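You operate a simulated robot arm through the tools that you are given. There is no shell and no other tool. Be economical: measure what you need, move in short steps, check, and stop when the job is done.

The job below is to be done with a simulated robot arm. You get a single attempt, and the scene is never put back.

JOB
Tidy the desk: dust wiped off, tall grey box pushed next to the brown one, pencil stowed, drawer shut.
Fine: use the long white pad and put it back; leave the brown box and its tag; pencil in its rest. What is to be rubbed or washed off counts as gone when no trace of it is left.

It is judged by the outcome, as a careful person would: the job done as asked, and still so three seconds after it is handed in. It fails if anything else is knocked over, pushed out of place, dropped, spilled or broken.

ROBOT AND FRAMES
A 7-joint arm with a three-finger gripper on a trunk, on a base that drives. Base frame: it is fixed to the floor where the robot stands at the start and does not move with it; the origin is under the middle of the robot, x ahead of it, y to its left, z up; the surface under the hand at the start is at about z = 860. Lengths are in mm, angles in rad, forces in N, time in s.
Its first joint turns from -2.897 to 2.897 rad. Places, roughly: desk drawer [400, -400, 700]; dust [600, -300, 900]; long white pad (10x6x3 cm) [500, 0, 900]; tall brown box (13x11x12 cm) [800, -100, 900]; tall grey box (13x11x12 cm) [800, 200, 900]. Payload 2.69 kg.
Tool frame: the origin (TCP) lies between the finger pads and is the grasp point; the fingertips stand 29 mm ahead of it; z points along the fingers, y is the line along which they close. Largest opening 120 mm; the body of the gripper starts 78 mm behind the TCP.
Orientation is that of the tool frame in the base frame, as a unit quaternion [w, x, y, z]. With the fingers straight down and closing along the base's y, the tool's x points along the base's -x, its y along +y and its z along -z.

CONTROLS
- The arm moves only by the tool apply_moves. Its argument "moves" is a list of rows, each a list of 7 numbers: the opening in per cent of the stroke, from 0 (shut) to 100 (fully open), then the shift along the tool's x, y, z in cm, then the turn, a rotation vector about the tool's x, y, z in rad. In form: [[fingers, dx, dy, dz, rx, ry, rz], ...]. A call has 1 to 12 rows; each row shifts and turns the commanded pose from where the row before left it, along the tool's axes as they then stand. A row lasts 0.2 s, in which the tool goes at most 50 mm and 0.15 rad; a call with a longer step from one row to the next is refused whole, and so is a gripper value outside its range. A pose out of reach is approached as far as the arm can. The call stops where the force on the tool passes 40 N (or 10 N more than at its start, if that is more) or the arm is blocked; 0.2 s more then pass. The fingers move at their own pace and stop on an object; they squeeze with about 26 N. The grip force told is the motor's: it shows also when the fingers shut on nothing. Time passes only in rows, and 0.2 s behind the last, so rows that do not move let the fingers close. The reply holds the time, the measured pose of the TCP, the force on the tool along the base axes, the opening and the grip force, in the units named above and with some noise, with the torque about the TCP (base axes, N m) and any sound that the robot's microphone picked up, and new pictures: "views" is both (left out), scene, wrist or none.
- Cameras (640 x 400 px; columns grow to the right, rows downward): "scene" is now at [262.6, 143.3, 1367.3]; the picture's right is [-0.58, -0.82, -0.02], its down [-0.59, 0.43, -0.68] and it looks along [0.57, -0.38, -0.73] (base axes); focal length 241 px, centre (320, 200). "wrist" rides on the gripper at [63, 0, -104] in the tool frame; the picture's right is [0.00, 1.00, 0.00], its down [-0.83, 0.00, -0.56] and it looks along [-0.56, 0.00, 0.83] (tool axes); focal length 275 px, centre (320, 200). There is no depth. A picture from a camera that has moved, and an enlarged one, comes with that camera's place and axes in the base frame and with its lens.
- lift_body(by): slides the trunk up (or, below 0, down) by that many mm; the arm and the scene camera ride with it, the base frame stays. It gives what a move gives, with no picture.
- steer(legs): drives the robot by 1 to 6 legs, each [ahead, left, turn to the left] in mm, mm and rad, along the robot's own axes; the way and the turn of a leg run together, so that a leg with both is an arc; at most 1500 mm and 3.142 rad a leg. The arm and the cameras ride along, it lands a little off, and it stops where it bumps. It gives what a move gives, and a new picture of the scene camera.
- head_to(pan, tilt): turns the head with the scene camera to pan (to the left, within 2.496 rad either way) and tilt (down, from -0.506 to 1.204), counted from straight ahead of the robot. It gives what a move gives, and a new picture of the scene camera.
- enlarge(camera, box): a new picture of the part [left, top, right, bottom] of that camera's present view, enlarged. It takes no simulated time.
- sign_off(): hands the job in; it is judged then, once.

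Work in short steps. Places have to be worked out from the pictures, the camera data and where the tool is seen: move nearer, look again, correct. Check each grasp and each placing, and mend what went wrong. You have 120 turns and 260 pictures in all, those below and enlarged ones among them. Open the gripper and draw the arm clear of the work before you hand the job in, unless the task says otherwise; then end with one line.

The tools are called after "Call:" as a command line: name --pt "numbers of a row" for each row, then --argument value for the rest, lists and objects as JSON in quotes. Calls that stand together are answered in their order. apply_moves: Moves the arm, as the interface text tells. Its arguments: {"type":"object","properties":{"moves":{"type":"array"},"views":{"type":"string","enum":["both","scene","wrist","none"]}},"required":["moves"]} The other tools are called the same way: lift_body (by) slides the trunk up or down; steer (legs) drives the base; head_to (pan, tilt) turns the head that bears the scene camera; enlarge (camera, box) takes an enlarged picture of a part of a camera's view; sign_off () hands the job in.

At the start:

```text
t: 0.0
tool_pos: [564.9, -170.4, 1123.9]
orientation: [0.004, 0.0, 1.0, -0.001]
wrist_force: [-0.3, 0.0, 0.7]
ft_torque: [0.01, 0.02, -0.02]
width: 120.0
gripper_force: 0.0
trunk travel left (down, up): [-350.0, 236.0]
robot x, y, heading: [17.5, -1.1, 0.001]
head pan, tilt: [-0.613, 0.845]
```

scene: 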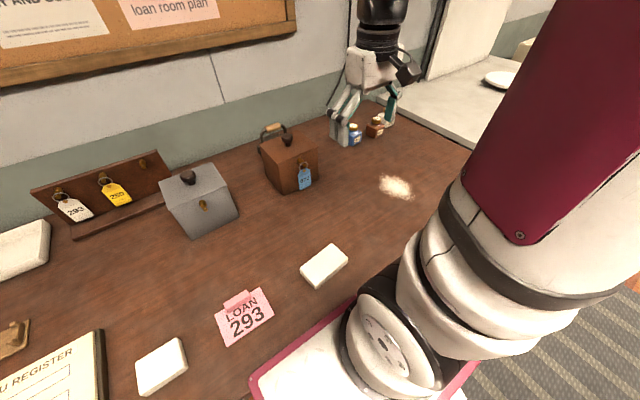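
wrist: 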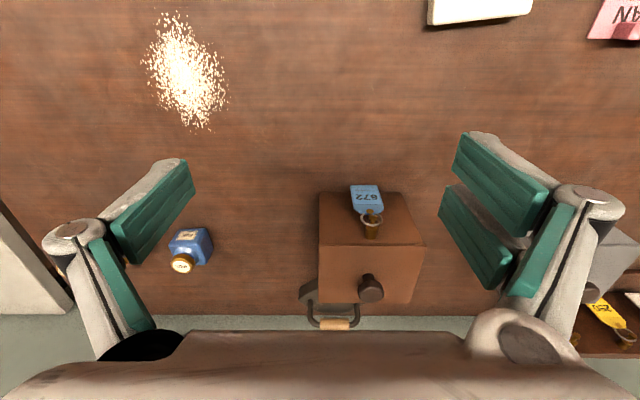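

The view shows two white pads, the dust, both boxes, and a loan register at left; I don't see the pencil or drawer yet. I look around with the head.

Call:
head_to --pan 0.2 --tilt 0.9

Call:
head_to --pan -1.1 --tilt 1.1

```text
t: 1.1
tool_pos: [595.5, -169.7, 1094.7]
orientation: [-0.009, 0.001, 1.0, -0.001]
wrist_force: [0.1, -0.7, -0.6]
ft_torque: [0.0, 0.01, -0.01]
width: 119.9
gripper_force: 0.0
trunk travel left (down, up): [-350.0, 236.0]
robot x, y, heading: [18.0, -0.4, 0.0]
head pan, tilt: [0.201, 0.901]
camera scene: at [269.6, 203.4, 1363.1], right [0.2, -0.98, 0.01], down [-0.74, -0.16, -0.65], along [0.64, 0.12, -0.76], focal length 241 px, centre (320, 200)
```

scene: 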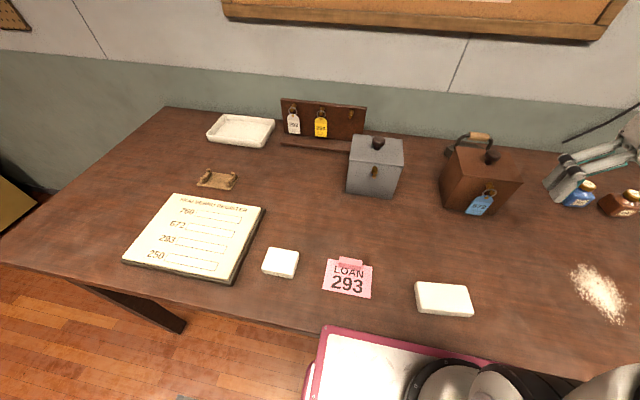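

```text
t: 2.6
tool_pos: [595.0, -171.7, 1094.3]
orientation: [-0.011, 0.001, 1.0, -0.001]
wrist_force: [0.5, -0.6, -0.3]
ft_torque: [0.06, 0.0, 0.01]
width: 119.8
gripper_force: 0.1
trunk travel left (down, up): [-350.0, 236.0]
robot x, y, heading: [17.7, 0.3, -0.001]
head pan, tilt: [-1.1, 1.1]
camera scene: at [225.3, 132.1, 1347.5], right [-0.89, -0.45, -0.03], down [-0.39, 0.79, -0.47], along [0.24, -0.4, -0.88], focal length 241 px, centre (320, 200)
```

scene: 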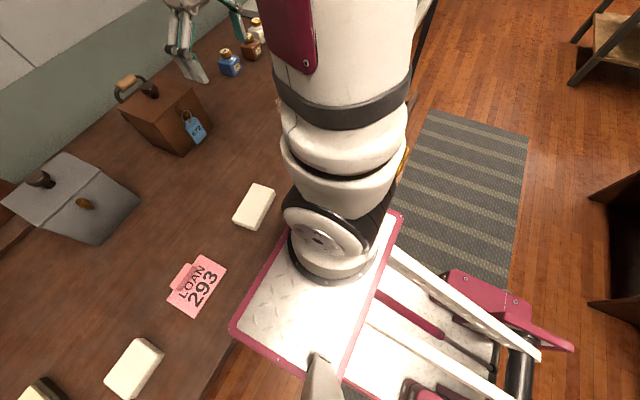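

The arm hides the right side and the drawer. I back the robot off a little so that both cameras can look at the drawer and right part of the desk.

Call:
steer --legs '[[-450, 0, 0]]'

Call:
head_to --pan -0.5 --tilt 0.7

Call:
apply_moves --pt "100 0 0 0 0 0 0" --views "wrist"

```text
t: 3.9
tool_pos: [652.8, -171.7, 1037.5]
orientation: [-0.038, 0.002, 0.999, -0.003]
wrist_force: [-1.1, -0.9, 0.7]
ft_torque: [0.06, -0.03, 0.0]
width: 119.8
gripper_force: 0.0
trunk travel left (down, up): [-350.0, 236.0]
robot x, y, heading: [13.1, 0.9, -0.006]
head pan, tilt: [-1.1, 1.1]
stopped in leg 1: the robot was blocked; the commanded pose is now the measured one
camera scene: at [222.5, 132.2, 1347.2], right [-0.89, -0.45, -0.04], down [-0.38, 0.8, -0.47], along [0.24, -0.41, -0.88], focal length 241 px, centre (320, 200)
```

scene: 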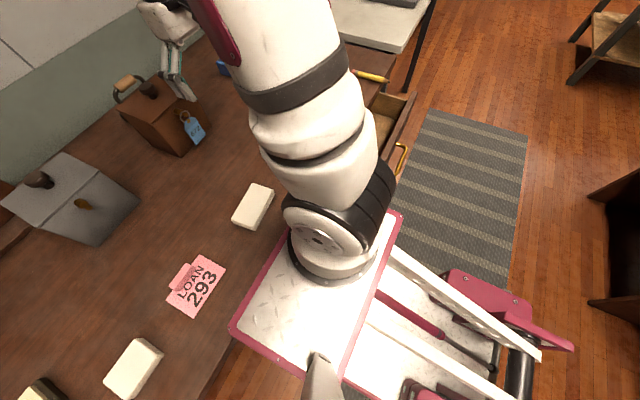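

```text
t: 4.9
tool_pos: [653.7, -170.3, 1037.9]
orientation: [-0.038, 0.002, 0.999, -0.002]
wrist_force: [-0.3, -0.3, 0.7]
ft_torque: [0.0, 0.02, -0.02]
width: 120.2
gripper_force: 0.0
trunk travel left (down, up): [-350.0, 236.0]
robot x, y, heading: [18.7, -0.4, -0.001]
head pan, tilt: [-0.499, 0.7]
camera scene: at [267.8, 147.6, 1379.1], right [-0.48, -0.88, -0.02], down [-0.53, 0.31, -0.79], along [0.7, -0.37, -0.62], focal length 241 px, centre (320, 200)
```

scene: 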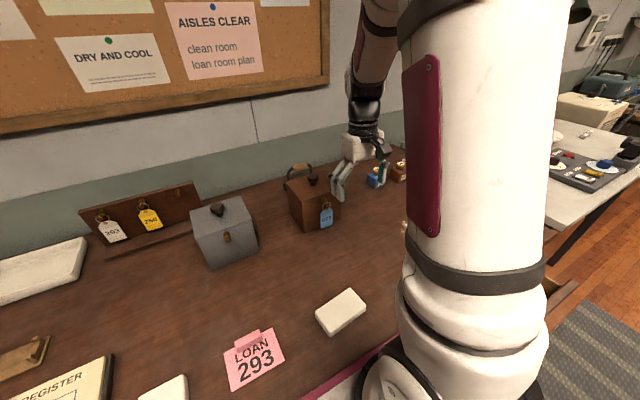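

```text
t: 5.3
tool_pos: [653.2, -169.6, 1036.8]
orientation: [-0.039, 0.002, 0.999, -0.002]
wrist_force: [0.6, -0.5, -0.6]
ft_torque: [-0.03, 0.02, -0.01]
width: 119.8
gripper_force: 0.1
trunk travel left (down, up): [-350.0, 236.0]
robot x, y, heading: [15.7, 0.5, -0.003]
head pan, tilt: [-0.499, 0.7]
camera wrist: at [597.3, -169.4, 1147.2], right [0.0, 1.0, 0.0], down [0.87, 0.0, 0.49], along [0.49, 0.0, -0.87], focal length 275 px, centre (320, 200)
```

wrist: 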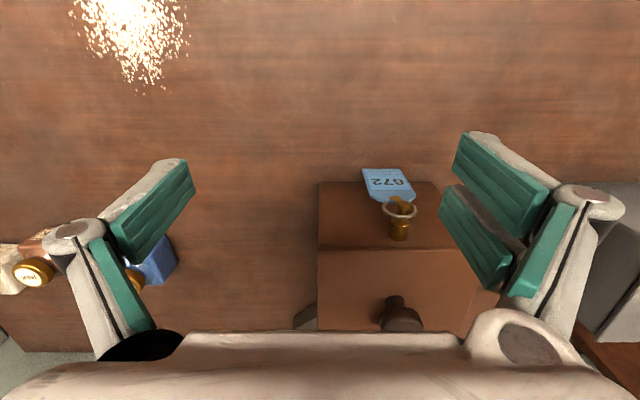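

The base was blocked going backward, and the arm swung a bit. The pencil (yellow) and the open drawer showed up at the right of the arm. I look behind the robot to see what blocks it.

Call:
head_to --pan 2.4 --tilt 0.9

Call:
head_to --pan -2.3 --tilt 0.9

Call:
head_to --pan -1.4 --tilt 0.9

```text
t: 7.8
tool_pos: [653.5, -170.9, 1037.0]
orientation: [-0.039, 0.002, 0.999, -0.002]
wrist_force: [0.1, 0.2, -0.8]
ft_torque: [0.01, 0.0, -0.01]
width: 120.2
gripper_force: 0.2
trunk travel left (down, up): [-350.0, 236.0]
robot x, y, heading: [14.9, -0.1, -0.003]
head pan, tilt: [2.4, 0.901]
camera scene: at [139.8, 239.7, 1357.9], right [0.68, 0.73, 0.03], down [0.6, -0.53, -0.6], along [-0.42, 0.42, -0.8], focal length 241 px, centre (320, 200)
```

scene: 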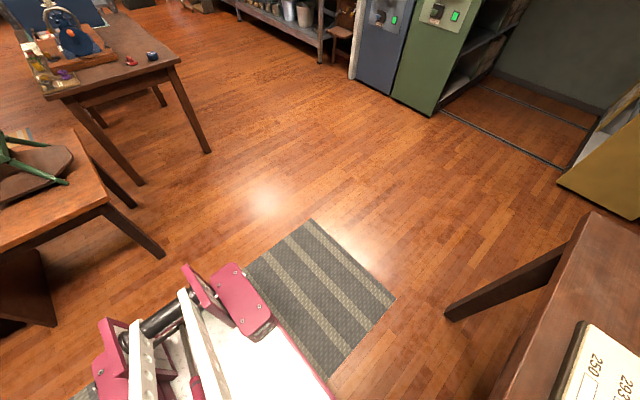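

```text
t: 11.6
tool_pos: [653.6, -170.5, 1038.4]
orientation: [-0.039, 0.003, 0.999, -0.002]
wrist_force: [-0.4, 0.4, 0.1]
ft_torque: [0.0, 0.01, -0.03]
width: 120.3
gripper_force: 0.0
trunk travel left (down, up): [-350.0, 236.0]
robot x, y, heading: [14.3, 0.5, -0.001]
head pan, tilt: [-2.3, 0.901]
camera scene: at [145.5, 132.3, 1358.2], right [-0.74, 0.67, -0.03], down [0.55, 0.58, -0.6], along [-0.38, -0.46, -0.8], focal length 241 px, centre (320, 200)
```

scene: 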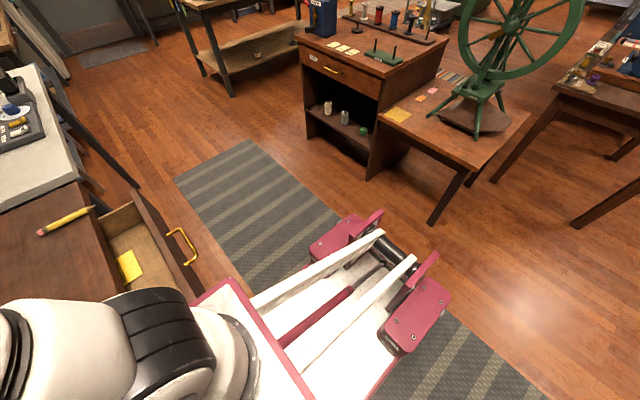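

```text
t: 12.8
tool_pos: [653.0, -170.2, 1037.7]
orientation: [-0.039, 0.002, 0.999, -0.001]
wrist_force: [-0.1, -0.3, 0.2]
ft_torque: [0.02, 0.01, 0.0]
width: 119.8
gripper_force: 0.0
trunk travel left (down, up): [-350.0, 236.0]
robot x, y, heading: [11.8, 1.6, 0.002]
head pan, tilt: [-1.4, 0.901]
camera scene: at [208.5, 114.0, 1360.7], right [-0.99, -0.17, -0.04], down [-0.11, 0.77, -0.63], along [0.13, -0.61, -0.78], focal length 241 px, centre (320, 200)
```

scene: 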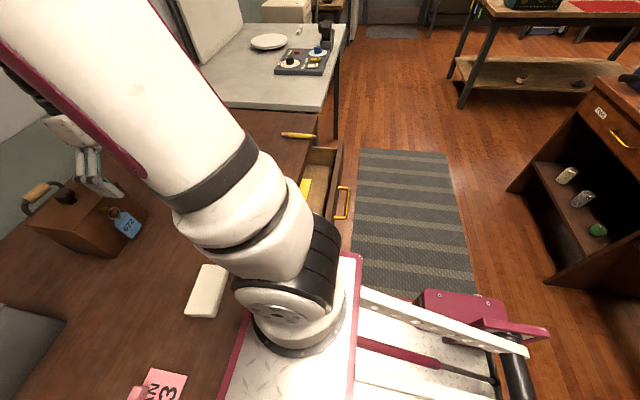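

Nothing solid is visible within half a metre behind the base. I try a very short drive back to learn what happens to arm and base.

Call:
steer --legs '[[-60, 0, 0]]'

```text
t: 13.7
tool_pos: [652.1, -170.8, 1039.0]
orientation: [-0.039, 0.003, 0.999, -0.002]
wrist_force: [-0.3, -0.6, 0.2]
ft_torque: [0.01, 0.02, 0.01]
width: 119.6
gripper_force: 0.1
trunk travel left (down, up): [-350.0, 236.0]
robot x, y, heading: [15.3, -0.9, -0.002]
head pan, tilt: [-1.4, 0.901]
camera scene: at [210.6, 114.4, 1361.2], right [-0.99, -0.16, -0.04], down [-0.11, 0.77, -0.63], along [0.13, -0.61, -0.78], focal length 241 px, centre (320, 200)
```

scene: 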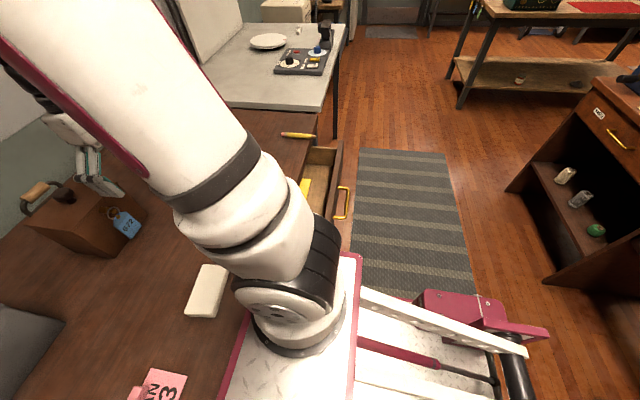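

The base did not move at all (60 mm back commanded, noise-level change). I raise the hand and level it first, then test the base again in another way.

Call:
apply_moves --pt "100 0 0 -4 0 -0.078 0" --pt "100 0 0 -4.5 0 0 0" --pt "100 0 0 -4.5 0 0 0" --pt "100 0 0 0 0 0 0" --views "none"

Call:
steer --legs '[[-200, 0, 0]]'

```text
t: 14.7
tool_pos: [685.2, -169.0, 1137.8]
orientation: [-0.014, 0.004, 1.0, -0.002]
wrist_force: [-0.4, 0.0, 0.1]
ft_torque: [-0.01, -0.01, 0.01]
width: 120.1
gripper_force: 0.1
trunk travel left (down, up): [-350.0, 236.0]
robot x, y, heading: [15.9, 4.8, -0.002]
head pan, tilt: [-1.4, 0.901]
```

```text
t: 15.9
tool_pos: [744.7, -173.9, 1075.4]
orientation: [-0.041, 0.006, 0.999, 0.0]
wrist_force: [0.0, -1.9, 2.6]
ft_torque: [0.15, -0.07, -0.01]
width: 119.7
gripper_force: 0.0
trunk travel left (down, up): [-350.0, 236.0]
robot x, y, heading: [11.0, 2.5, -0.012]
head pan, tilt: [-1.4, 0.901]
stopped in leg 1: the robot was blocked; the commanded pose is now the measured one
camera scene: at [205.1, 114.8, 1360.4], right [-0.99, -0.16, -0.04], down [-0.1, 0.77, -0.63], along [0.13, -0.61, -0.78], focal length 241 px, centre (320, 200)
```

scene: 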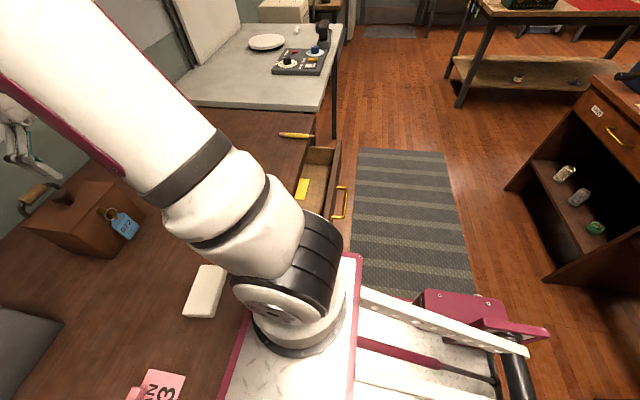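

The base again refuses while the hand sags by about (+60, -60) mm. It looks as if the arm has a tracking offset; I test that with an idle row and a plain raise-and-retract move.

Call:
apply_moves --pt "100 0 0 0 0 0 0" --pt "100 0 0 0 0 0 0" --views "none"

Call:
apply_moves --pt "100 3 0 -3 0 -0.04 0" --pt "100 3 0 -3 0 -0.04 0" --pt "100 3 0 -3 0 0 0" --pt "100 3 0 -3 0 0 0" --pt "100 0 0 0 0 0 0" --pt "100 0 0 0 0 0 0" --views "wrist"

```text
t: 16.5
tool_pos: [742.8, -171.9, 1074.3]
orientation: [-0.043, 0.006, 0.999, 0.0]
wrist_force: [-0.1, 0.9, 0.1]
ft_torque: [-0.02, -0.01, 0.01]
width: 120.1
gripper_force: 0.1
trunk travel left (down, up): [-350.0, 236.0]
robot x, y, heading: [15.5, 4.2, -0.011]
head pan, tilt: [-1.4, 0.901]
```

```text
t: 17.9
tool_pos: [627.2, -171.6, 1197.2]
orientation: [-0.004, 0.006, 1.0, -0.001]
wrist_force: [0.5, 0.7, 0.3]
ft_torque: [0.04, 0.05, -0.02]
width: 119.9
gripper_force: 0.1
trunk travel left (down, up): [-350.0, 236.0]
robot x, y, heading: [16.2, 1.8, -0.012]
head pan, tilt: [-1.4, 0.901]
camera wrist: at [564.5, -170.2, 1304.3], right [0.01, 1.0, 0.0], down [0.83, -0.01, 0.55], along [0.55, -0.01, -0.83], focal length 275 px, centre (320, 200)
```

wrist: 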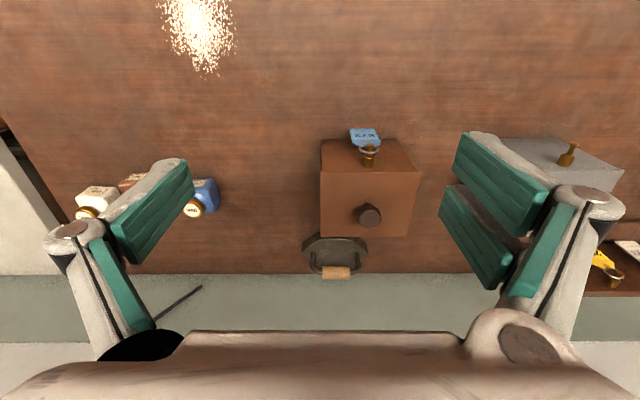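

Tracking is fine; only the blocked driving disturbs the arm. I test whether the base can move left.

Call:
steer --legs '[[0, 120, 0]]'

```text
t: 19.2
tool_pos: [674.9, -199.5, 1136.2]
orientation: [-0.031, 0.052, 0.998, 0.002]
wrist_force: [0.6, -0.1, 1.8]
ft_torque: [0.06, 0.04, -0.02]
width: 119.7
gripper_force: 0.1
trunk travel left (down, up): [-350.0, 236.0]
robot x, y, heading: [5.2, 35.9, -0.107]
head pan, tilt: [-1.4, 0.901]
stopped in leg 1: the robot was blocked; the commanded pose is now the measured one
camera scene: at [212.2, 129.0, 1360.6], right [-1.0, -0.07, -0.04], down [-0.03, 0.78, -0.62], along [0.07, -0.62, -0.78], focal length 241 px, centre (320, 200)
```

scene: 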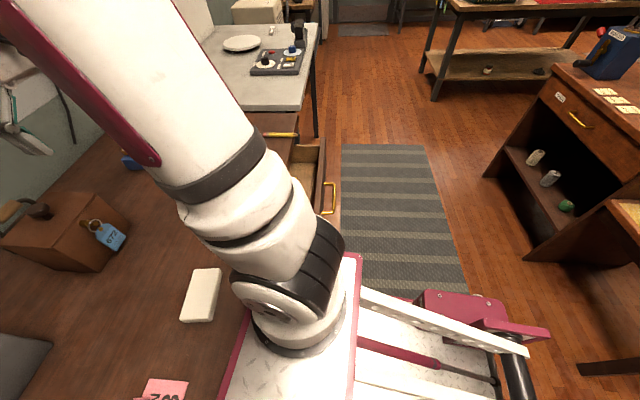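

The base pivoted about a point near (350, 93), so something at the robot's front is caught there. I look down at that place.

Call:
head_to --pan -0.2 --tilt 1.2

Call:
head_to --pan 1.2 --tilt 1.2

```text
t: 20.6
tool_pos: [672.8, -198.7, 1137.0]
orientation: [-0.032, 0.053, 0.998, 0.003]
wrist_force: [0.9, -0.2, -0.5]
ft_torque: [0.03, 0.02, 0.0]
width: 119.9
gripper_force: 0.1
trunk travel left (down, up): [-350.0, 236.0]
robot x, y, heading: [10.4, 44.6, -0.105]
head pan, tilt: [-0.201, 1.201]
camera scene: at [261.5, 187.6, 1342.9], right [-0.3, -0.95, -0.01], down [-0.87, 0.28, -0.4], along [0.38, -0.11, -0.92], focal length 241 px, centre (320, 200)
```

scene: 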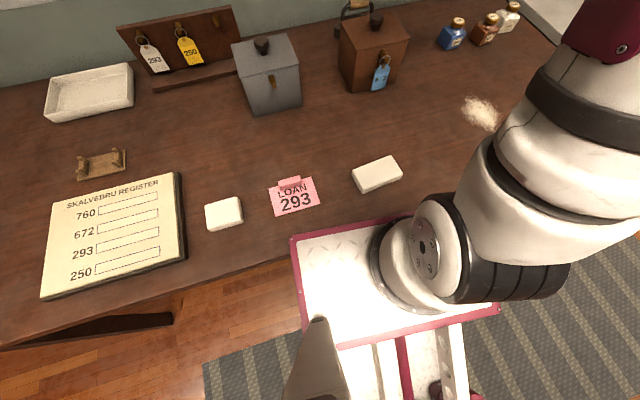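

```text
t: 22.1
tool_pos: [674.7, -199.4, 1136.3]
orientation: [-0.034, 0.053, 0.998, 0.003]
wrist_force: [1.1, -0.5, 0.1]
ft_torque: [0.0, 0.01, 0.0]
width: 120.1
gripper_force: 0.2
trunk travel left (down, up): [-350.0, 236.0]
robot x, y, heading: [11.3, 39.3, -0.102]
head pan, tilt: [1.201, 1.201]
camera scene: at [234.1, 254.2, 1341.8], right [0.89, -0.46, 0.04], down [-0.41, -0.83, -0.38], along [0.2, 0.32, -0.92], focal length 241 px, centre (320, 200)
```

scene: 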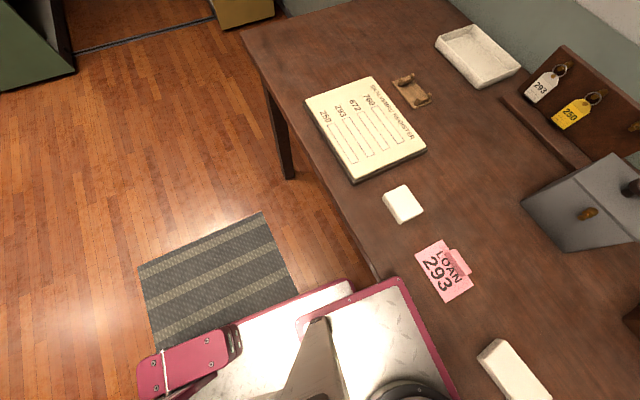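

The front carriage plate sits right at the desk edge, so I suspect it is catching there. I raise the trunk 120 mm and try backing off again.

Call:
lift_body --by 120

Call:
steer --legs '[[-100, 0, 0]]'

```text
t: 23.6
tool_pos: [687.3, -198.1, 1245.1]
orientation: [-0.038, 0.052, 0.998, 0.001]
wrist_force: [-0.8, -0.8, 0.3]
ft_torque: [-0.01, 0.01, 0.0]
width: 120.0
gripper_force: 0.0
trunk travel left (down, up): [-470.0, 116.0]
robot x, y, heading: [8.9, 41.8, -0.105]
head pan, tilt: [1.201, 1.201]
```

```text
t: 24.8
tool_pos: [585.4, -186.8, 1247.6]
orientation: [-0.038, 0.053, 0.998, 0.002]
wrist_force: [-0.3, 0.3, -1.3]
ft_torque: [-0.01, 0.05, 0.04]
width: 120.1
gripper_force: 0.0
trunk travel left (down, up): [-470.0, 116.0]
robot x, y, heading: [-91.2, 50.6, -0.106]
head pan, tilt: [1.201, 1.201]
camera scene: at [107.7, 272.3, 1437.4], right [0.89, -0.46, 0.0], down [-0.43, -0.83, -0.36], along [0.17, 0.32, -0.93], focal length 241 px, centre (320, 200)
```

scene: 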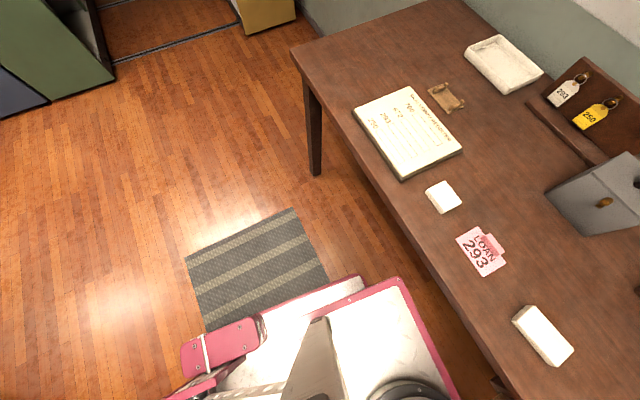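

Freed: the raised base drives fine. I straighten the heading and back off a little more, then look at the drawer side.

Call:
steer --legs '[[-120, 0, 0.105]]'

Call:
head_to --pan -0.9 --tilt 0.85

Call:
enlarge --camera "scene" --box '[300, 80, 620, 280]'

```text
t: 26.0
tool_pos: [485.6, -105.6, 1246.8]
orientation: [-0.038, -0.002, 0.999, -0.001]
wrist_force: [-0.2, 0.3, 1.0]
ft_torque: [0.02, 0.03, 0.01]
width: 119.9
gripper_force: 0.1
trunk travel left (down, up): [-470.0, 116.0]
robot x, y, heading: [-213.1, 58.9, 0.008]
head pan, tilt: [1.201, 1.201]
camera scene: at [-39.7, 298.9, 1437.4], right [0.93, -0.36, 0.0], down [-0.33, -0.87, -0.36], along [0.13, 0.34, -0.93], focal length 241 px, centre (320, 200)
```

scene: 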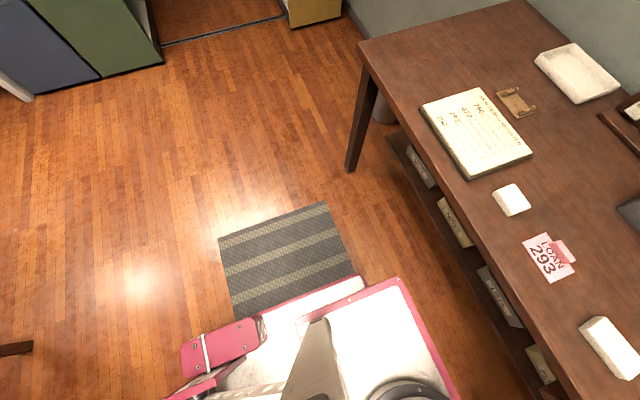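

```text
t: 28.0
tool_pos: [485.5, -106.1, 1248.3]
orientation: [-0.038, -0.001, 0.999, 0.0]
wrist_force: [0.2, -0.1, -0.2]
ft_torque: [-0.02, 0.0, 0.0]
width: 120.2
gripper_force: 0.0
trunk travel left (down, up): [-470.0, 116.0]
robot x, y, heading: [-212.7, 58.9, 0.001]
head pan, tilt: [-0.901, 0.85]
camera scene: at [-11.0, 185.6, 1461.2], right [-0.78, -0.62, 0.0], down [-0.47, 0.59, -0.66], along [0.41, -0.52, -0.75], focal length 241 px, centre (320, 200)
```

scene: 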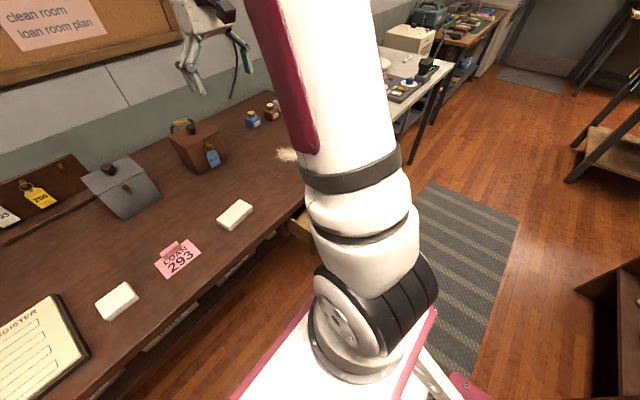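

```text
2.00 times, centred on (460, 180) of scene
camera zoom: at [-11.0, 185.6, 1461.2], right [-0.78, -0.62, 0.0], down [-0.47, 0.59, -0.66], along [0.41, -0.52, -0.75], focal length 482 px, centre (40, 240)
```

zoom: 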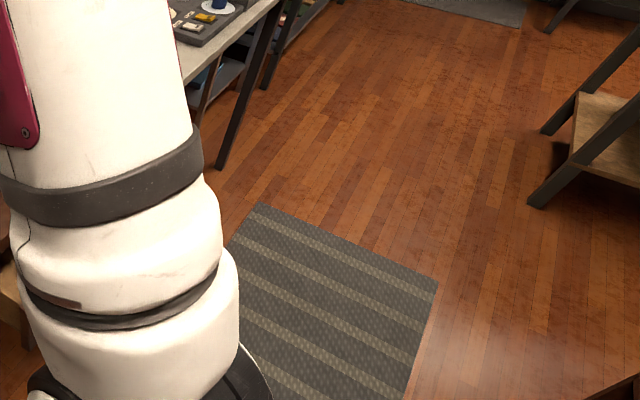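

Backing a bit more and moving right so that the robot faces the drawer and pencil; the arm is high and clear.

Call:
steer --legs '[[-100, 0, 0], [0, -550, 0]]'

Call:
head_to --pan 0.0 --tilt 0.75

Call:
apply_moves --pt "100 0 0 0 0 -0.076 0" --pt "100 0 0 0 0 0 0" --views "wrist"

```text
t: 31.9
tool_pos: [386.6, -660.9, 1246.1]
orientation: [-0.037, -0.001, 0.999, -0.001]
wrist_force: [0.1, 0.8, -0.5]
ft_torque: [-0.01, -0.01, -0.04]
width: 120.1
gripper_force: 0.1
trunk travel left (down, up): [-470.0, 116.0]
robot x, y, heading: [-313.4, -496.8, 0.002]
head pan, tilt: [-0.901, 0.85]
camera scene: at [-109.8, -368.3, 1461.2], right [-0.78, -0.62, 0.0], down [-0.47, 0.59, -0.66], along [0.41, -0.52, -0.75], focal length 241 px, centre (320, 200)
```

scene: 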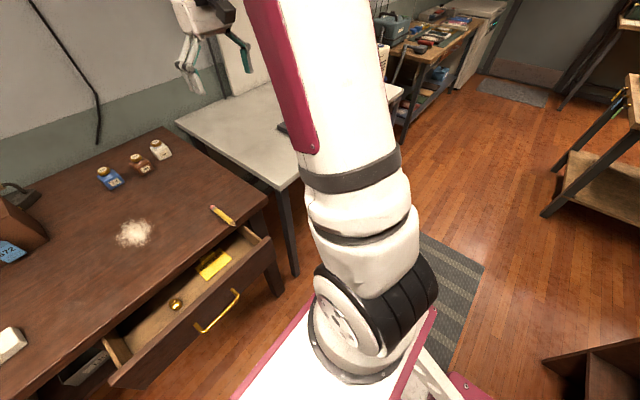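

```text
t: 33.1
tool_pos: [386.8, -660.4, 1246.9]
orientation: [-0.037, -0.001, 0.999, -0.001]
wrist_force: [-1.2, -0.1, 0.3]
ft_torque: [0.0, -0.02, 0.03]
width: 119.8
gripper_force: 0.1
trunk travel left (down, up): [-470.0, 116.0]
robot x, y, heading: [-308.4, -494.6, 0.0]
head pan, tilt: [0.0, 0.75]
camera scene: at [-75.6, -307.0, 1469.2], right [0.0, -1.0, 0.0], down [-0.68, 0.0, -0.73], along [0.73, 0.0, -0.68], focal length 241 px, centre (320, 200)
```

scene: 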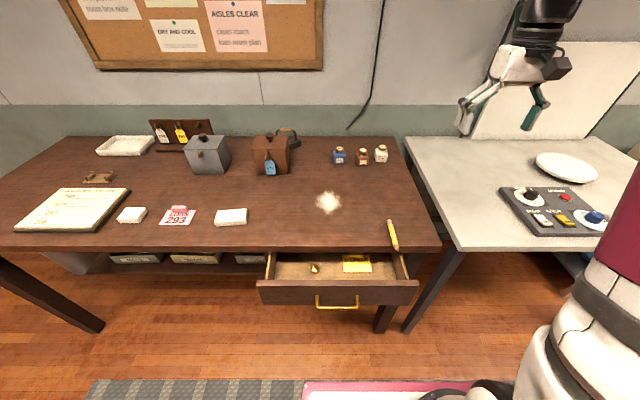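

```text
t: 33.7
tool_pos: [386.6, -659.9, 1247.1]
orientation: [0.001, -0.001, 1.0, -0.001]
wrist_force: [0.3, 0.9, 1.2]
ft_torque: [0.03, 0.03, -0.03]
width: 120.0
gripper_force: 0.0
trunk travel left (down, up): [-470.0, 116.0]
robot x, y, heading: [-313.5, -495.2, 0.001]
head pan, tilt: [0.0, 0.75]
camera wrist: at [321.9, -660.4, 1352.3], right [-0.01, 1.0, 0.0], down [0.83, 0.01, 0.56], along [0.56, 0.0, -0.83], focal length 275 px, centre (320, 200)
```

wrist: 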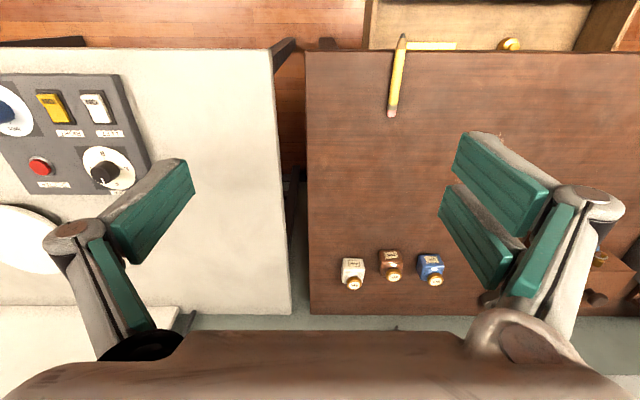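

Now I see everything. I enlarge the drawer/pencil area and the rest on the left.

Call:
enlarge --camera "scene" --box '[240, 180, 440, 305]'

Call:
enlarge --camera "scene" --box '[10, 110, 310, 260]'

Call:
enlarge --camera "wrist" --box '[300, 0, 600, 140]'

```text
3.20 times, centred on (340, 242) of scene
camera zoom: at [-75.6, -306.9, 1469.2], right [0.0, -1.0, 0.0], down [-0.68, 0.0, -0.73], along [0.73, 0.0, -0.68], focal length 770 px, centre (256, 64)
```

zoom: 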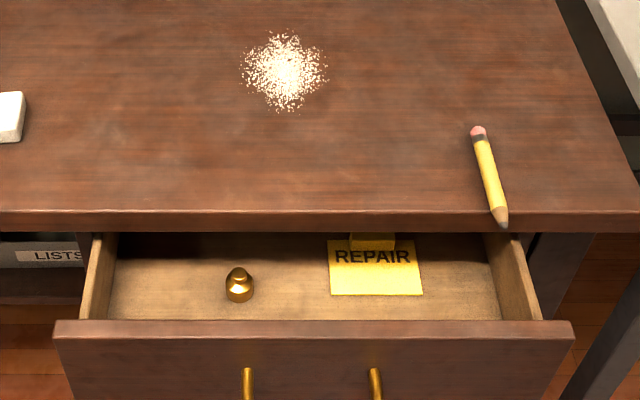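

```text
2.13 times, centred on (160, 185) of scene
camera zoom: at [-75.6, -306.9, 1469.2], right [0.0, -1.0, 0.0], down [-0.68, 0.0, -0.73], along [0.73, 0.0, -0.68], focal length 514 px, centre (661, 232)
```

zoom: 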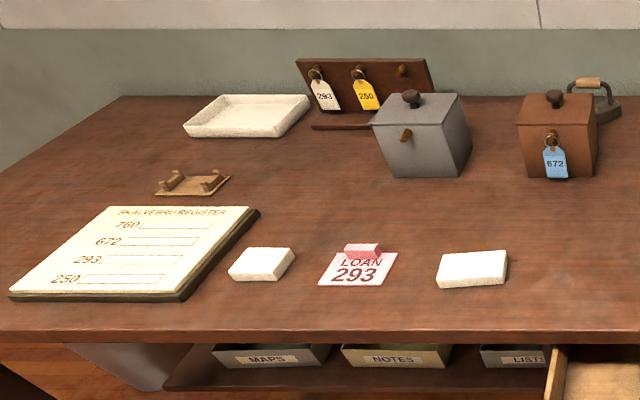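

```text
2.13 times, centred on (450, 70) of wrist
camera zoom: at [321.9, -660.4, 1352.3], right [-0.01, 1.0, 0.0], down [0.83, 0.01, 0.56], along [0.56, 0.0, -0.83], focal length 587 px, centre (43, 477)
```

zoom: 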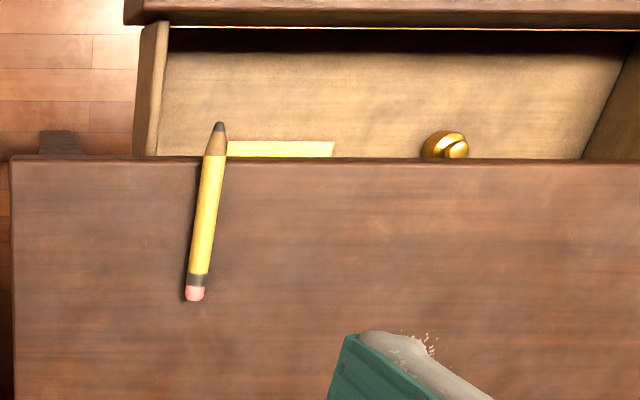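

The pencil lies along x at about y=-537, x 350–467, and the notched rest sits near (700, 586). The drawer front is at x≈255–268, y from -127 to -588. I back up 80 mm and move over the front of the drawer, high up, to shut it first.

Call:
steer --legs '[[-80, 60, 0]]'

Call:
apply_moves --pt "100 1 4 2 0 0 0" --pt "80 1 4 3 0 0 0" --pt "50 1 4 3 0 0 0" --pt "20 1 4 3 0 0 0" --pt "0 1 4 3 0 0 0" --pt "0 1 4 3 0 0 0" --pt "0 2 0 4 0 0 0" --pt "0 2 0 4 0 0 0" --pt "0 0 0 0 0 0 0" --views "both"

```text
t: 34.9
tool_pos: [305.6, -599.1, 1247.7]
orientation: [0.0, -0.002, 1.0, 0.0]
wrist_force: [0.5, -0.1, 0.9]
ft_torque: [-0.02, -0.02, 0.06]
width: 120.1
gripper_force: 0.0
trunk travel left (down, up): [-470.0, 116.0]
robot x, y, heading: [-391.0, -437.7, 0.008]
head pan, tilt: [0.0, 0.75]
camera scene: at [-156.6, -246.6, 1469.1], right [0.0, -1.0, 0.0], down [-0.68, 0.0, -0.73], along [0.73, 0.0, -0.68], focal length 241 px, centre (320, 200)
```

scene: 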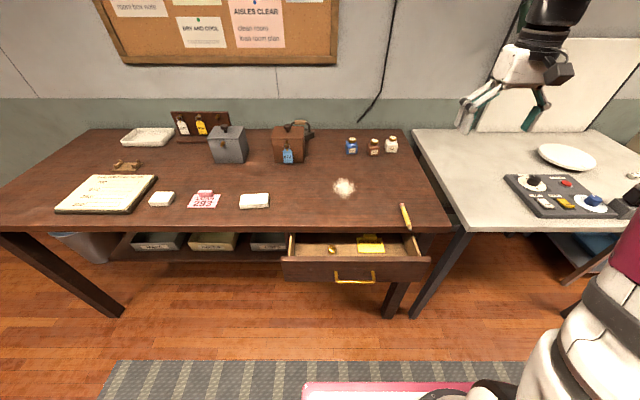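

```text
refused: row 2 steps farther than a row can; nothing moved
```

Row too long; I split into smaller steps.

Call:
apply_moves --pt "80 0.8 2 2.9 0 0 0" --pt "50 0.8 2 2.9 0 0 0" --pt "20 0.8 2 2.9 0 0 0" --pt "0 0.8 2 2.9 0 0 0" --pt "0 0.8 2 2.9 0 0 0" --pt "0 0.8 2 2.9 0 0 0" --pt "0 0.8 2 2.9 0 0 0" --pt "0 0.8 2 2.9 0 0 0" --pt "0 0.8 2 2.9 0 0 0" --pt "0 0.8 2 2.9 0 0 0" --pt "0 0.8 2 2.9 0 0 0" --pt "0 0.2 1.9 2.9 0 0 0" --views "both"

```text
t: 37.5
tool_pos: [217.4, -361.0, 897.3]
orientation: [0.001, -0.001, 1.0, 0.0]
wrist_force: [-0.9, 0.4, 0.5]
ft_torque: [0.04, -0.02, 0.02]
width: 0.0
gripper_force: 25.2
trunk travel left (down, up): [-470.0, 116.0]
robot x, y, heading: [-390.4, -437.1, 0.002]
head pan, tilt: [0.0, 0.75]
camera scene: at [-156.9, -247.0, 1469.3], right [0.0, -1.0, 0.0], down [-0.68, 0.0, -0.73], along [0.73, 0.0, -0.68], focal length 241 px, centre (320, 200)
camera wrist: at [152.3, -362.2, 1002.8], right [-0.01, 1.0, 0.0], down [0.83, 0.01, 0.56], along [0.56, 0.0, -0.83], focal length 275 px, centre (320, 200)
```

scene: 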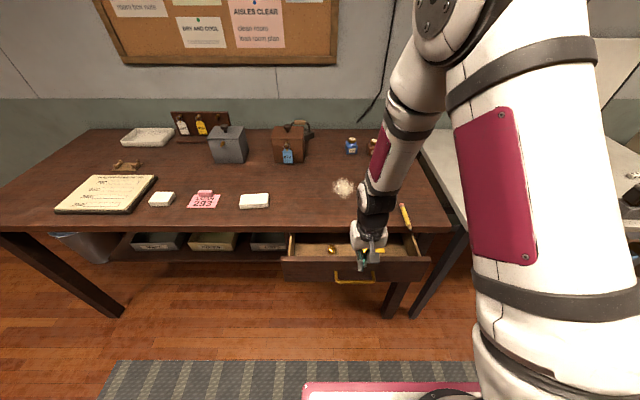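
wrist: 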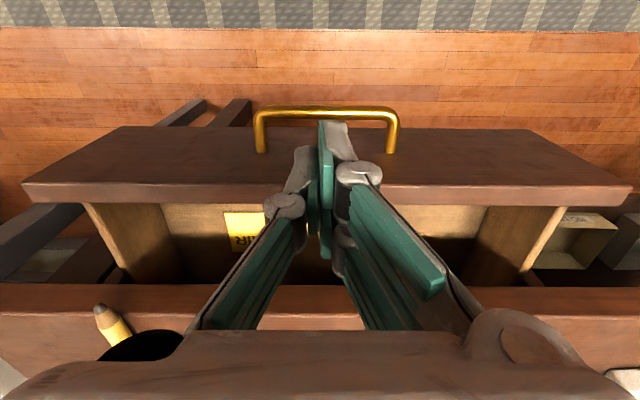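

Tracking is exact. The drawer front's top edge is near x≈258, z≈830, handle lower (z≈760). I descend so the tips sit at z≈802 in front of the panel, then push slowly ahead.

Call:
apply_moves --pt "0 0 0 2.3 0 0 0" --pt "0 0 0 2.3 0 0 0" --pt "0 0 0 2.2 0 0 0" --pt "0 0 0 0 0 0 0" --views "none"

Call:
apply_moves --pt "0 -1 0 0 0 0 0" --pt "0 -1 0 0 0 0 0" --pt "0 -1 0 0 0 0 0" --pt "0 -1 0 0 0 0 0" --pt "0 -1 0 0 0 0 0" --pt "0 -1 0 0 0 0 0" --pt "0 -1 0 0 0 0 0" --pt "0 -1 0 0 0 0 0" --views "both"

```text
t: 38.5
tool_pos: [216.2, -362.5, 829.7]
orientation: [0.001, -0.002, 1.0, -0.001]
wrist_force: [0.1, -0.7, 0.5]
ft_torque: [-0.01, 0.02, 0.03]
width: 0.0
gripper_force: 25.7
trunk travel left (down, up): [-470.0, 116.0]
robot x, y, heading: [-393.1, -432.8, -0.0]
head pan, tilt: [0.0, 0.75]
```

```text
t: 40.3
tool_pos: [295.6, -361.3, 829.6]
orientation: [0.0, -0.001, 1.0, -0.002]
wrist_force: [-0.8, 0.6, -0.7]
ft_torque: [-0.01, 0.02, 0.03]
width: 0.0
gripper_force: 26.0
trunk travel left (down, up): [-470.0, 116.0]
robot x, y, heading: [-392.5, -435.7, 0.005]
head pan, tilt: [0.0, 0.75]
camera scene: at [-156.7, -246.6, 1469.2], right [0.0, -1.0, 0.0], down [-0.68, 0.0, -0.73], along [0.73, 0.0, -0.68], focal length 241 px, centre (320, 200)
camera wrist: at [231.2, -361.5, 936.3], right [-0.01, 1.0, 0.0], down [0.83, 0.01, 0.56], along [0.56, 0.0, -0.83], focal length 275 px, centre (320, 200)
```

scene: 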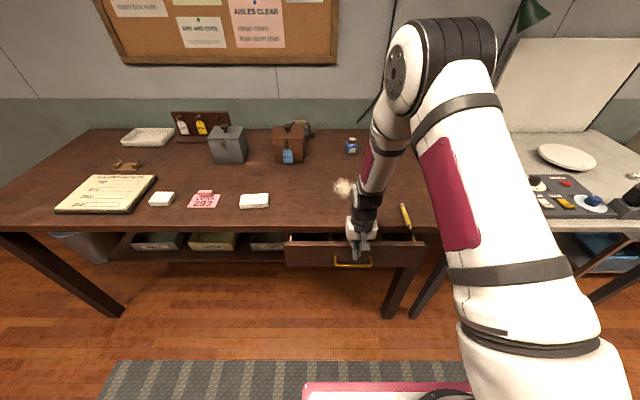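
wrist: 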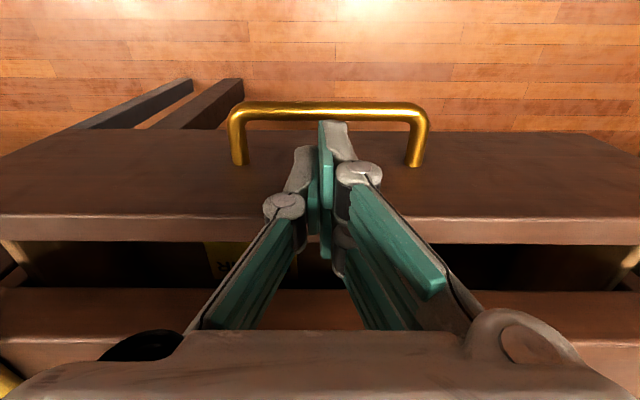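

The drawer is sliding in with negligible force. I continue slowly until it stops.

Call:
apply_moves --pt "0 -0.8 0 0 0 0 0" --pt "0 -0.8 0 0 0 0 0" --pt "0 -0.8 0 0 0 0 0" --pt "0 -0.8 0 0 0 0 0" --pt "0 -0.8 0 0 0 0 0" --pt "0 -0.8 0 0 0 0 0" --pt "0 -0.5 0 0 0 0 0" --pt "0 -0.5 0 0 0 0 0" --pt "0 -0.5 0 0 0 0 0" --pt "0 -0.5 0 0 0 0 0" --pt "0 -0.5 0 0 0 0 0" --views "both"

```text
t: 42.2
tool_pos: [347.1, -362.3, 828.1]
orientation: [-0.008, -0.001, 1.0, -0.003]
wrist_force: [-7.8, 0.1, 0.4]
ft_torque: [-0.06, -0.21, 0.04]
width: 0.0
gripper_force: 26.1
trunk travel left (down, up): [-470.0, 116.0]
robot x, y, heading: [-393.3, -439.8, 0.005]
head pan, tilt: [0.0, 0.75]
stopped in row 9: the force on the tool passed its limit at 46 N (the readings are from after the stop); the commanded pose is now the measured one
camera scene: at [-157.2, -246.6, 1469.0], right [0.0, -1.0, 0.0], down [-0.68, 0.0, -0.73], along [0.73, 0.0, -0.68], focal length 241 px, centre (320, 200)
camera wrist: at [284.5, -361.2, 935.2], right [-0.01, 1.0, 0.0], down [0.84, 0.01, 0.54], along [0.54, 0.0, -0.84], focal length 275 px, centre (320, 200)
```

scene: 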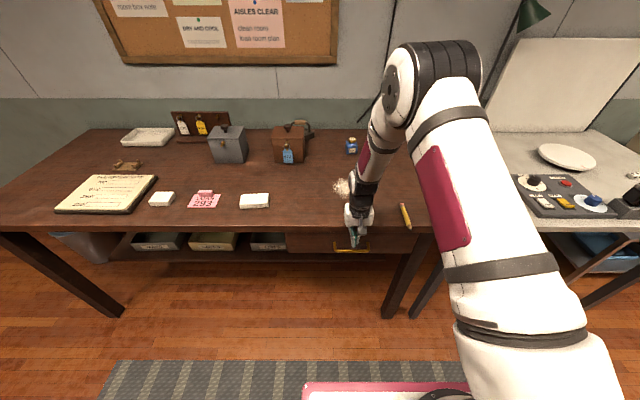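
wrist: 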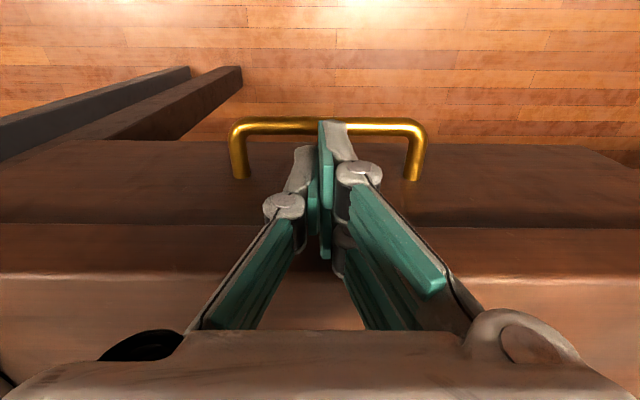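

The drawer hit its stop (46 N) and looks shut. I back off, raise, and go over the pencil at about (408, -537).

Call:
apply_moves --pt "0 2 0 0 0 0.015 0" --pt "0 0 0 -4 0 0 0" --pt "0 0 0 -4 0 0 0" --pt "0 0 0 -4 0 0 0" --pt "0 -1.5 -3.5 -1 0 0 0" --pt "20 -1.5 -3.5 -1 0 0 0" --pt "40 -1.5 -3.5 0 0 0 0" --pt "40 -1.5 -3.5 0 0 0 0" --pt "40 -1.8 -3.5 0 0 0 0" --pt "40 0 0 0 0 0 0" --views "both"

Call:
enlarge --camera "scene" --box '[220, 180, 460, 330]'

```text
t: 44.4
tool_pos: [408.9, -536.3, 966.6]
orientation: [-0.014, -0.002, 1.0, -0.002]
wrist_force: [-0.9, 0.8, 0.2]
ft_torque: [-0.02, 0.01, -0.02]
width: 47.9
gripper_force: 0.0
trunk travel left (down, up): [-470.0, 116.0]
robot x, y, heading: [-396.7, -437.9, 0.003]
head pan, tilt: [0.0, 0.75]
camera scene: at [-157.0, -246.7, 1469.2], right [0.0, -1.0, 0.0], down [-0.68, 0.0, -0.73], along [0.73, 0.0, -0.68], focal length 241 px, centre (320, 200)
camera wrist: at [348.2, -536.0, 1074.3], right [-0.01, 1.0, 0.0], down [0.85, 0.01, 0.53], along [0.53, 0.0, -0.85], focal length 275 px, centre (320, 200)
```

scene: 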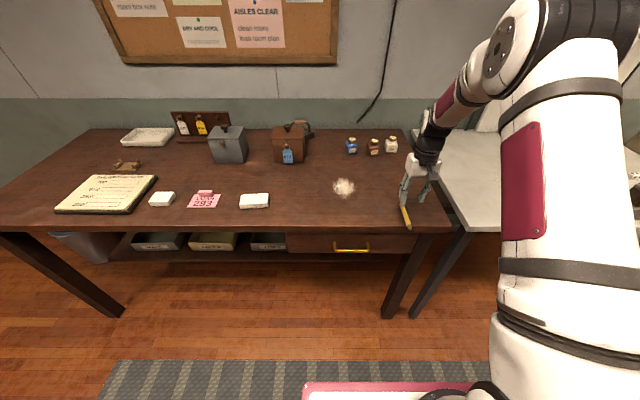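
wrist: 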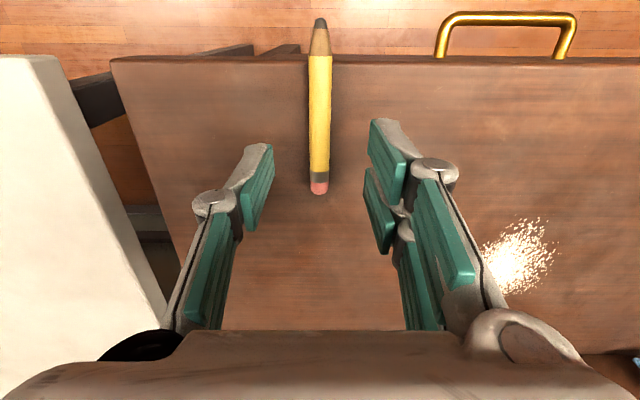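

```text
2.67 times, centred on (340, 255) of scene
camera zoom: at [-157.0, -246.7, 1469.2], right [0.0, -1.0, 0.0], down [-0.68, 0.0, -0.73], along [0.73, 0.0, -0.68], focal length 642 px, centre (267, 53)
```

zoom: 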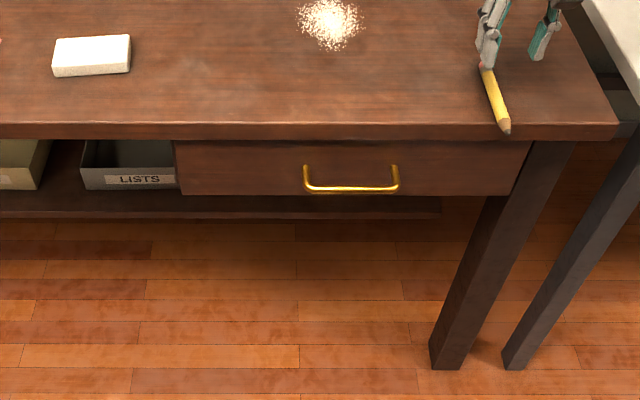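

The drawer is flush. The pencil is centred between the fingers; I level the tool and go down to z≈891 then close gently.

Call:
apply_moves --pt "40 0 0 0 0 -0.028 0" --pt "40 0 0 2.5 0 0 0" --pt "40 0 0 2.5 0 0 0" --pt "40 0 0 1.5 0 0 0" --pt "40 0 0 1.0 0 0 0" --pt "40 0 0 0 0 0 0" --views "wrist"

```text
t: 45.8
tool_pos: [411.3, -536.3, 891.1]
orientation: [-0.001, -0.001, 1.0, -0.001]
wrist_force: [-0.4, -0.8, -0.7]
ft_torque: [0.0, 0.0, -0.04]
width: 48.0
gripper_force: 0.0
trunk travel left (down, up): [-470.0, 116.0]
robot x, y, heading: [-393.1, -435.4, 0.002]
head pan, tilt: [0.0, 0.75]
camera wrist: at [346.4, -535.2, 997.6], right [-0.01, 1.0, 0.0], down [0.83, 0.01, 0.56], along [0.56, 0.0, -0.83], focal length 275 px, centre (320, 200)
```

wrist: 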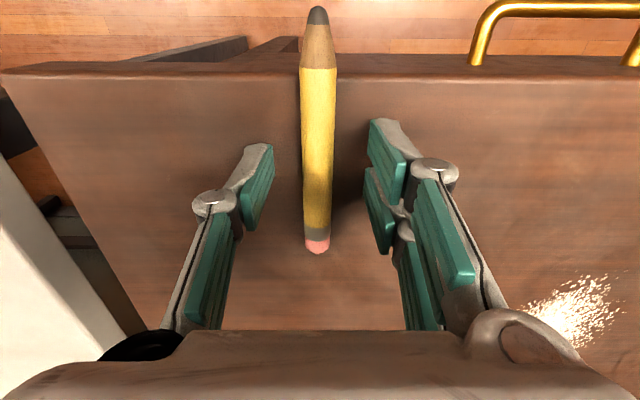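

Aligned. Close and lift.

Call:
apply_moves --pt "20 0 0 0 0 0 0" --pt "0 0 0 0 0 0 0" --pt "0 0 0 0 0 0 0" --pt "0 0 0 0 0 0 0" --pt "0 0 0 -2 0 0 0" --pt "0 0 0 -4 0 0 0" --pt "0 0 0 -4 0 0 0" --pt "0 0 0 -4 0 0 0" --views "wrist"

```text
t: 47.6
tool_pos: [410.0, -534.1, 1031.5]
orientation: [-0.001, -0.002, 1.0, -0.002]
wrist_force: [0.3, -0.2, -0.8]
ft_torque: [0.03, 0.01, 0.02]
width: 14.2
gripper_force: 26.2
trunk travel left (down, up): [-470.0, 116.0]
robot x, y, heading: [-388.8, -434.9, 0.002]
head pan, tilt: [0.0, 0.75]
camera wrist: at [345.3, -534.2, 1137.5], right [-0.01, 1.0, 0.0], down [0.83, 0.01, 0.55], along [0.55, 0.0, -0.83], focal length 275 px, centre (320, 200)
```

wrist: 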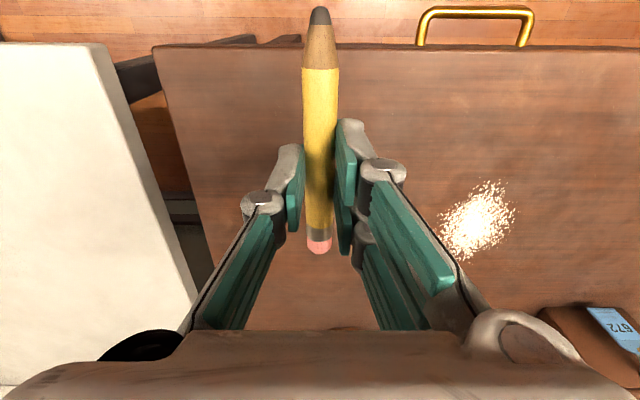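

Pencil held (14 mm wide). I drive left along the desk, then ahead, to bring the rest within reach, and look at the rest.

Call:
steer --legs '[[0, 1000, 0], [200, 0, 0]]'

Call:
head_to --pan -0.1 --tilt 0.75

```text
t: 54.0
tool_pos: [608.4, 459.5, 1032.0]
orientation: [0.0, -0.001, 1.0, -0.002]
wrist_force: [0.3, -0.2, -0.2]
ft_torque: [-0.01, 0.0, 0.0]
width: 14.3
gripper_force: 26.2
trunk travel left (down, up): [-470.0, 116.0]
robot x, y, heading: [-191.5, 558.8, 0.006]
head pan, tilt: [0.0, 0.75]
camera scene: at [43.5, 748.9, 1469.2], right [0.0, -1.0, 0.0], down [-0.68, 0.0, -0.73], along [0.73, 0.0, -0.68], focal length 241 px, centre (320, 200)
```

scene: 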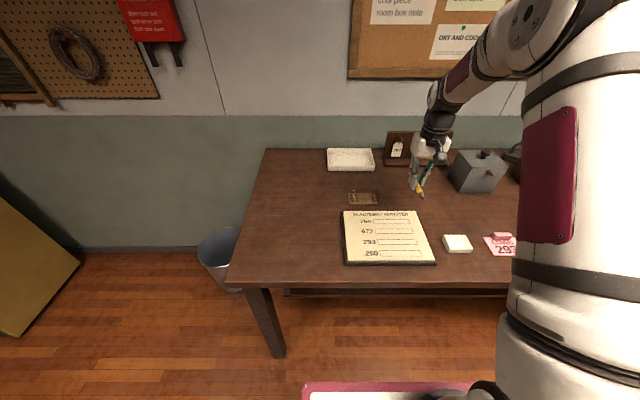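

```text
t: 54.6
tool_pos: [608.8, 460.9, 1031.1]
orientation: [-0.001, -0.001, 1.0, -0.001]
wrist_force: [0.3, -1.0, 0.5]
ft_torque: [0.01, 0.04, 0.02]
width: 14.2
gripper_force: 26.5
trunk travel left (down, up): [-470.0, 116.0]
robot x, y, heading: [-194.6, 559.3, 0.002]
head pan, tilt: [-0.099, 0.75]
camera scene: at [43.2, 740.7, 1469.2], right [-0.1, -1.0, 0.0], down [-0.68, 0.07, -0.73], along [0.73, -0.07, -0.68], focal length 241 px, centre (320, 200)
```

scene: 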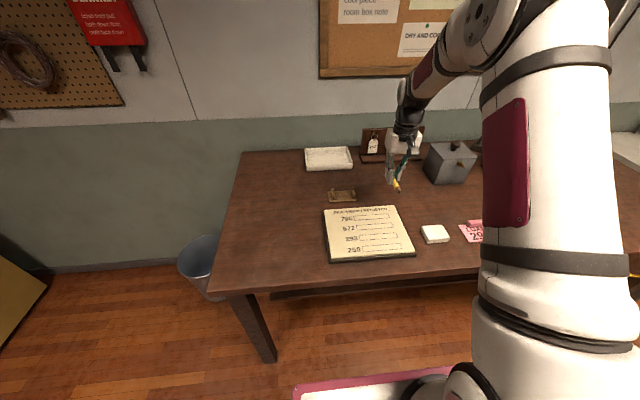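

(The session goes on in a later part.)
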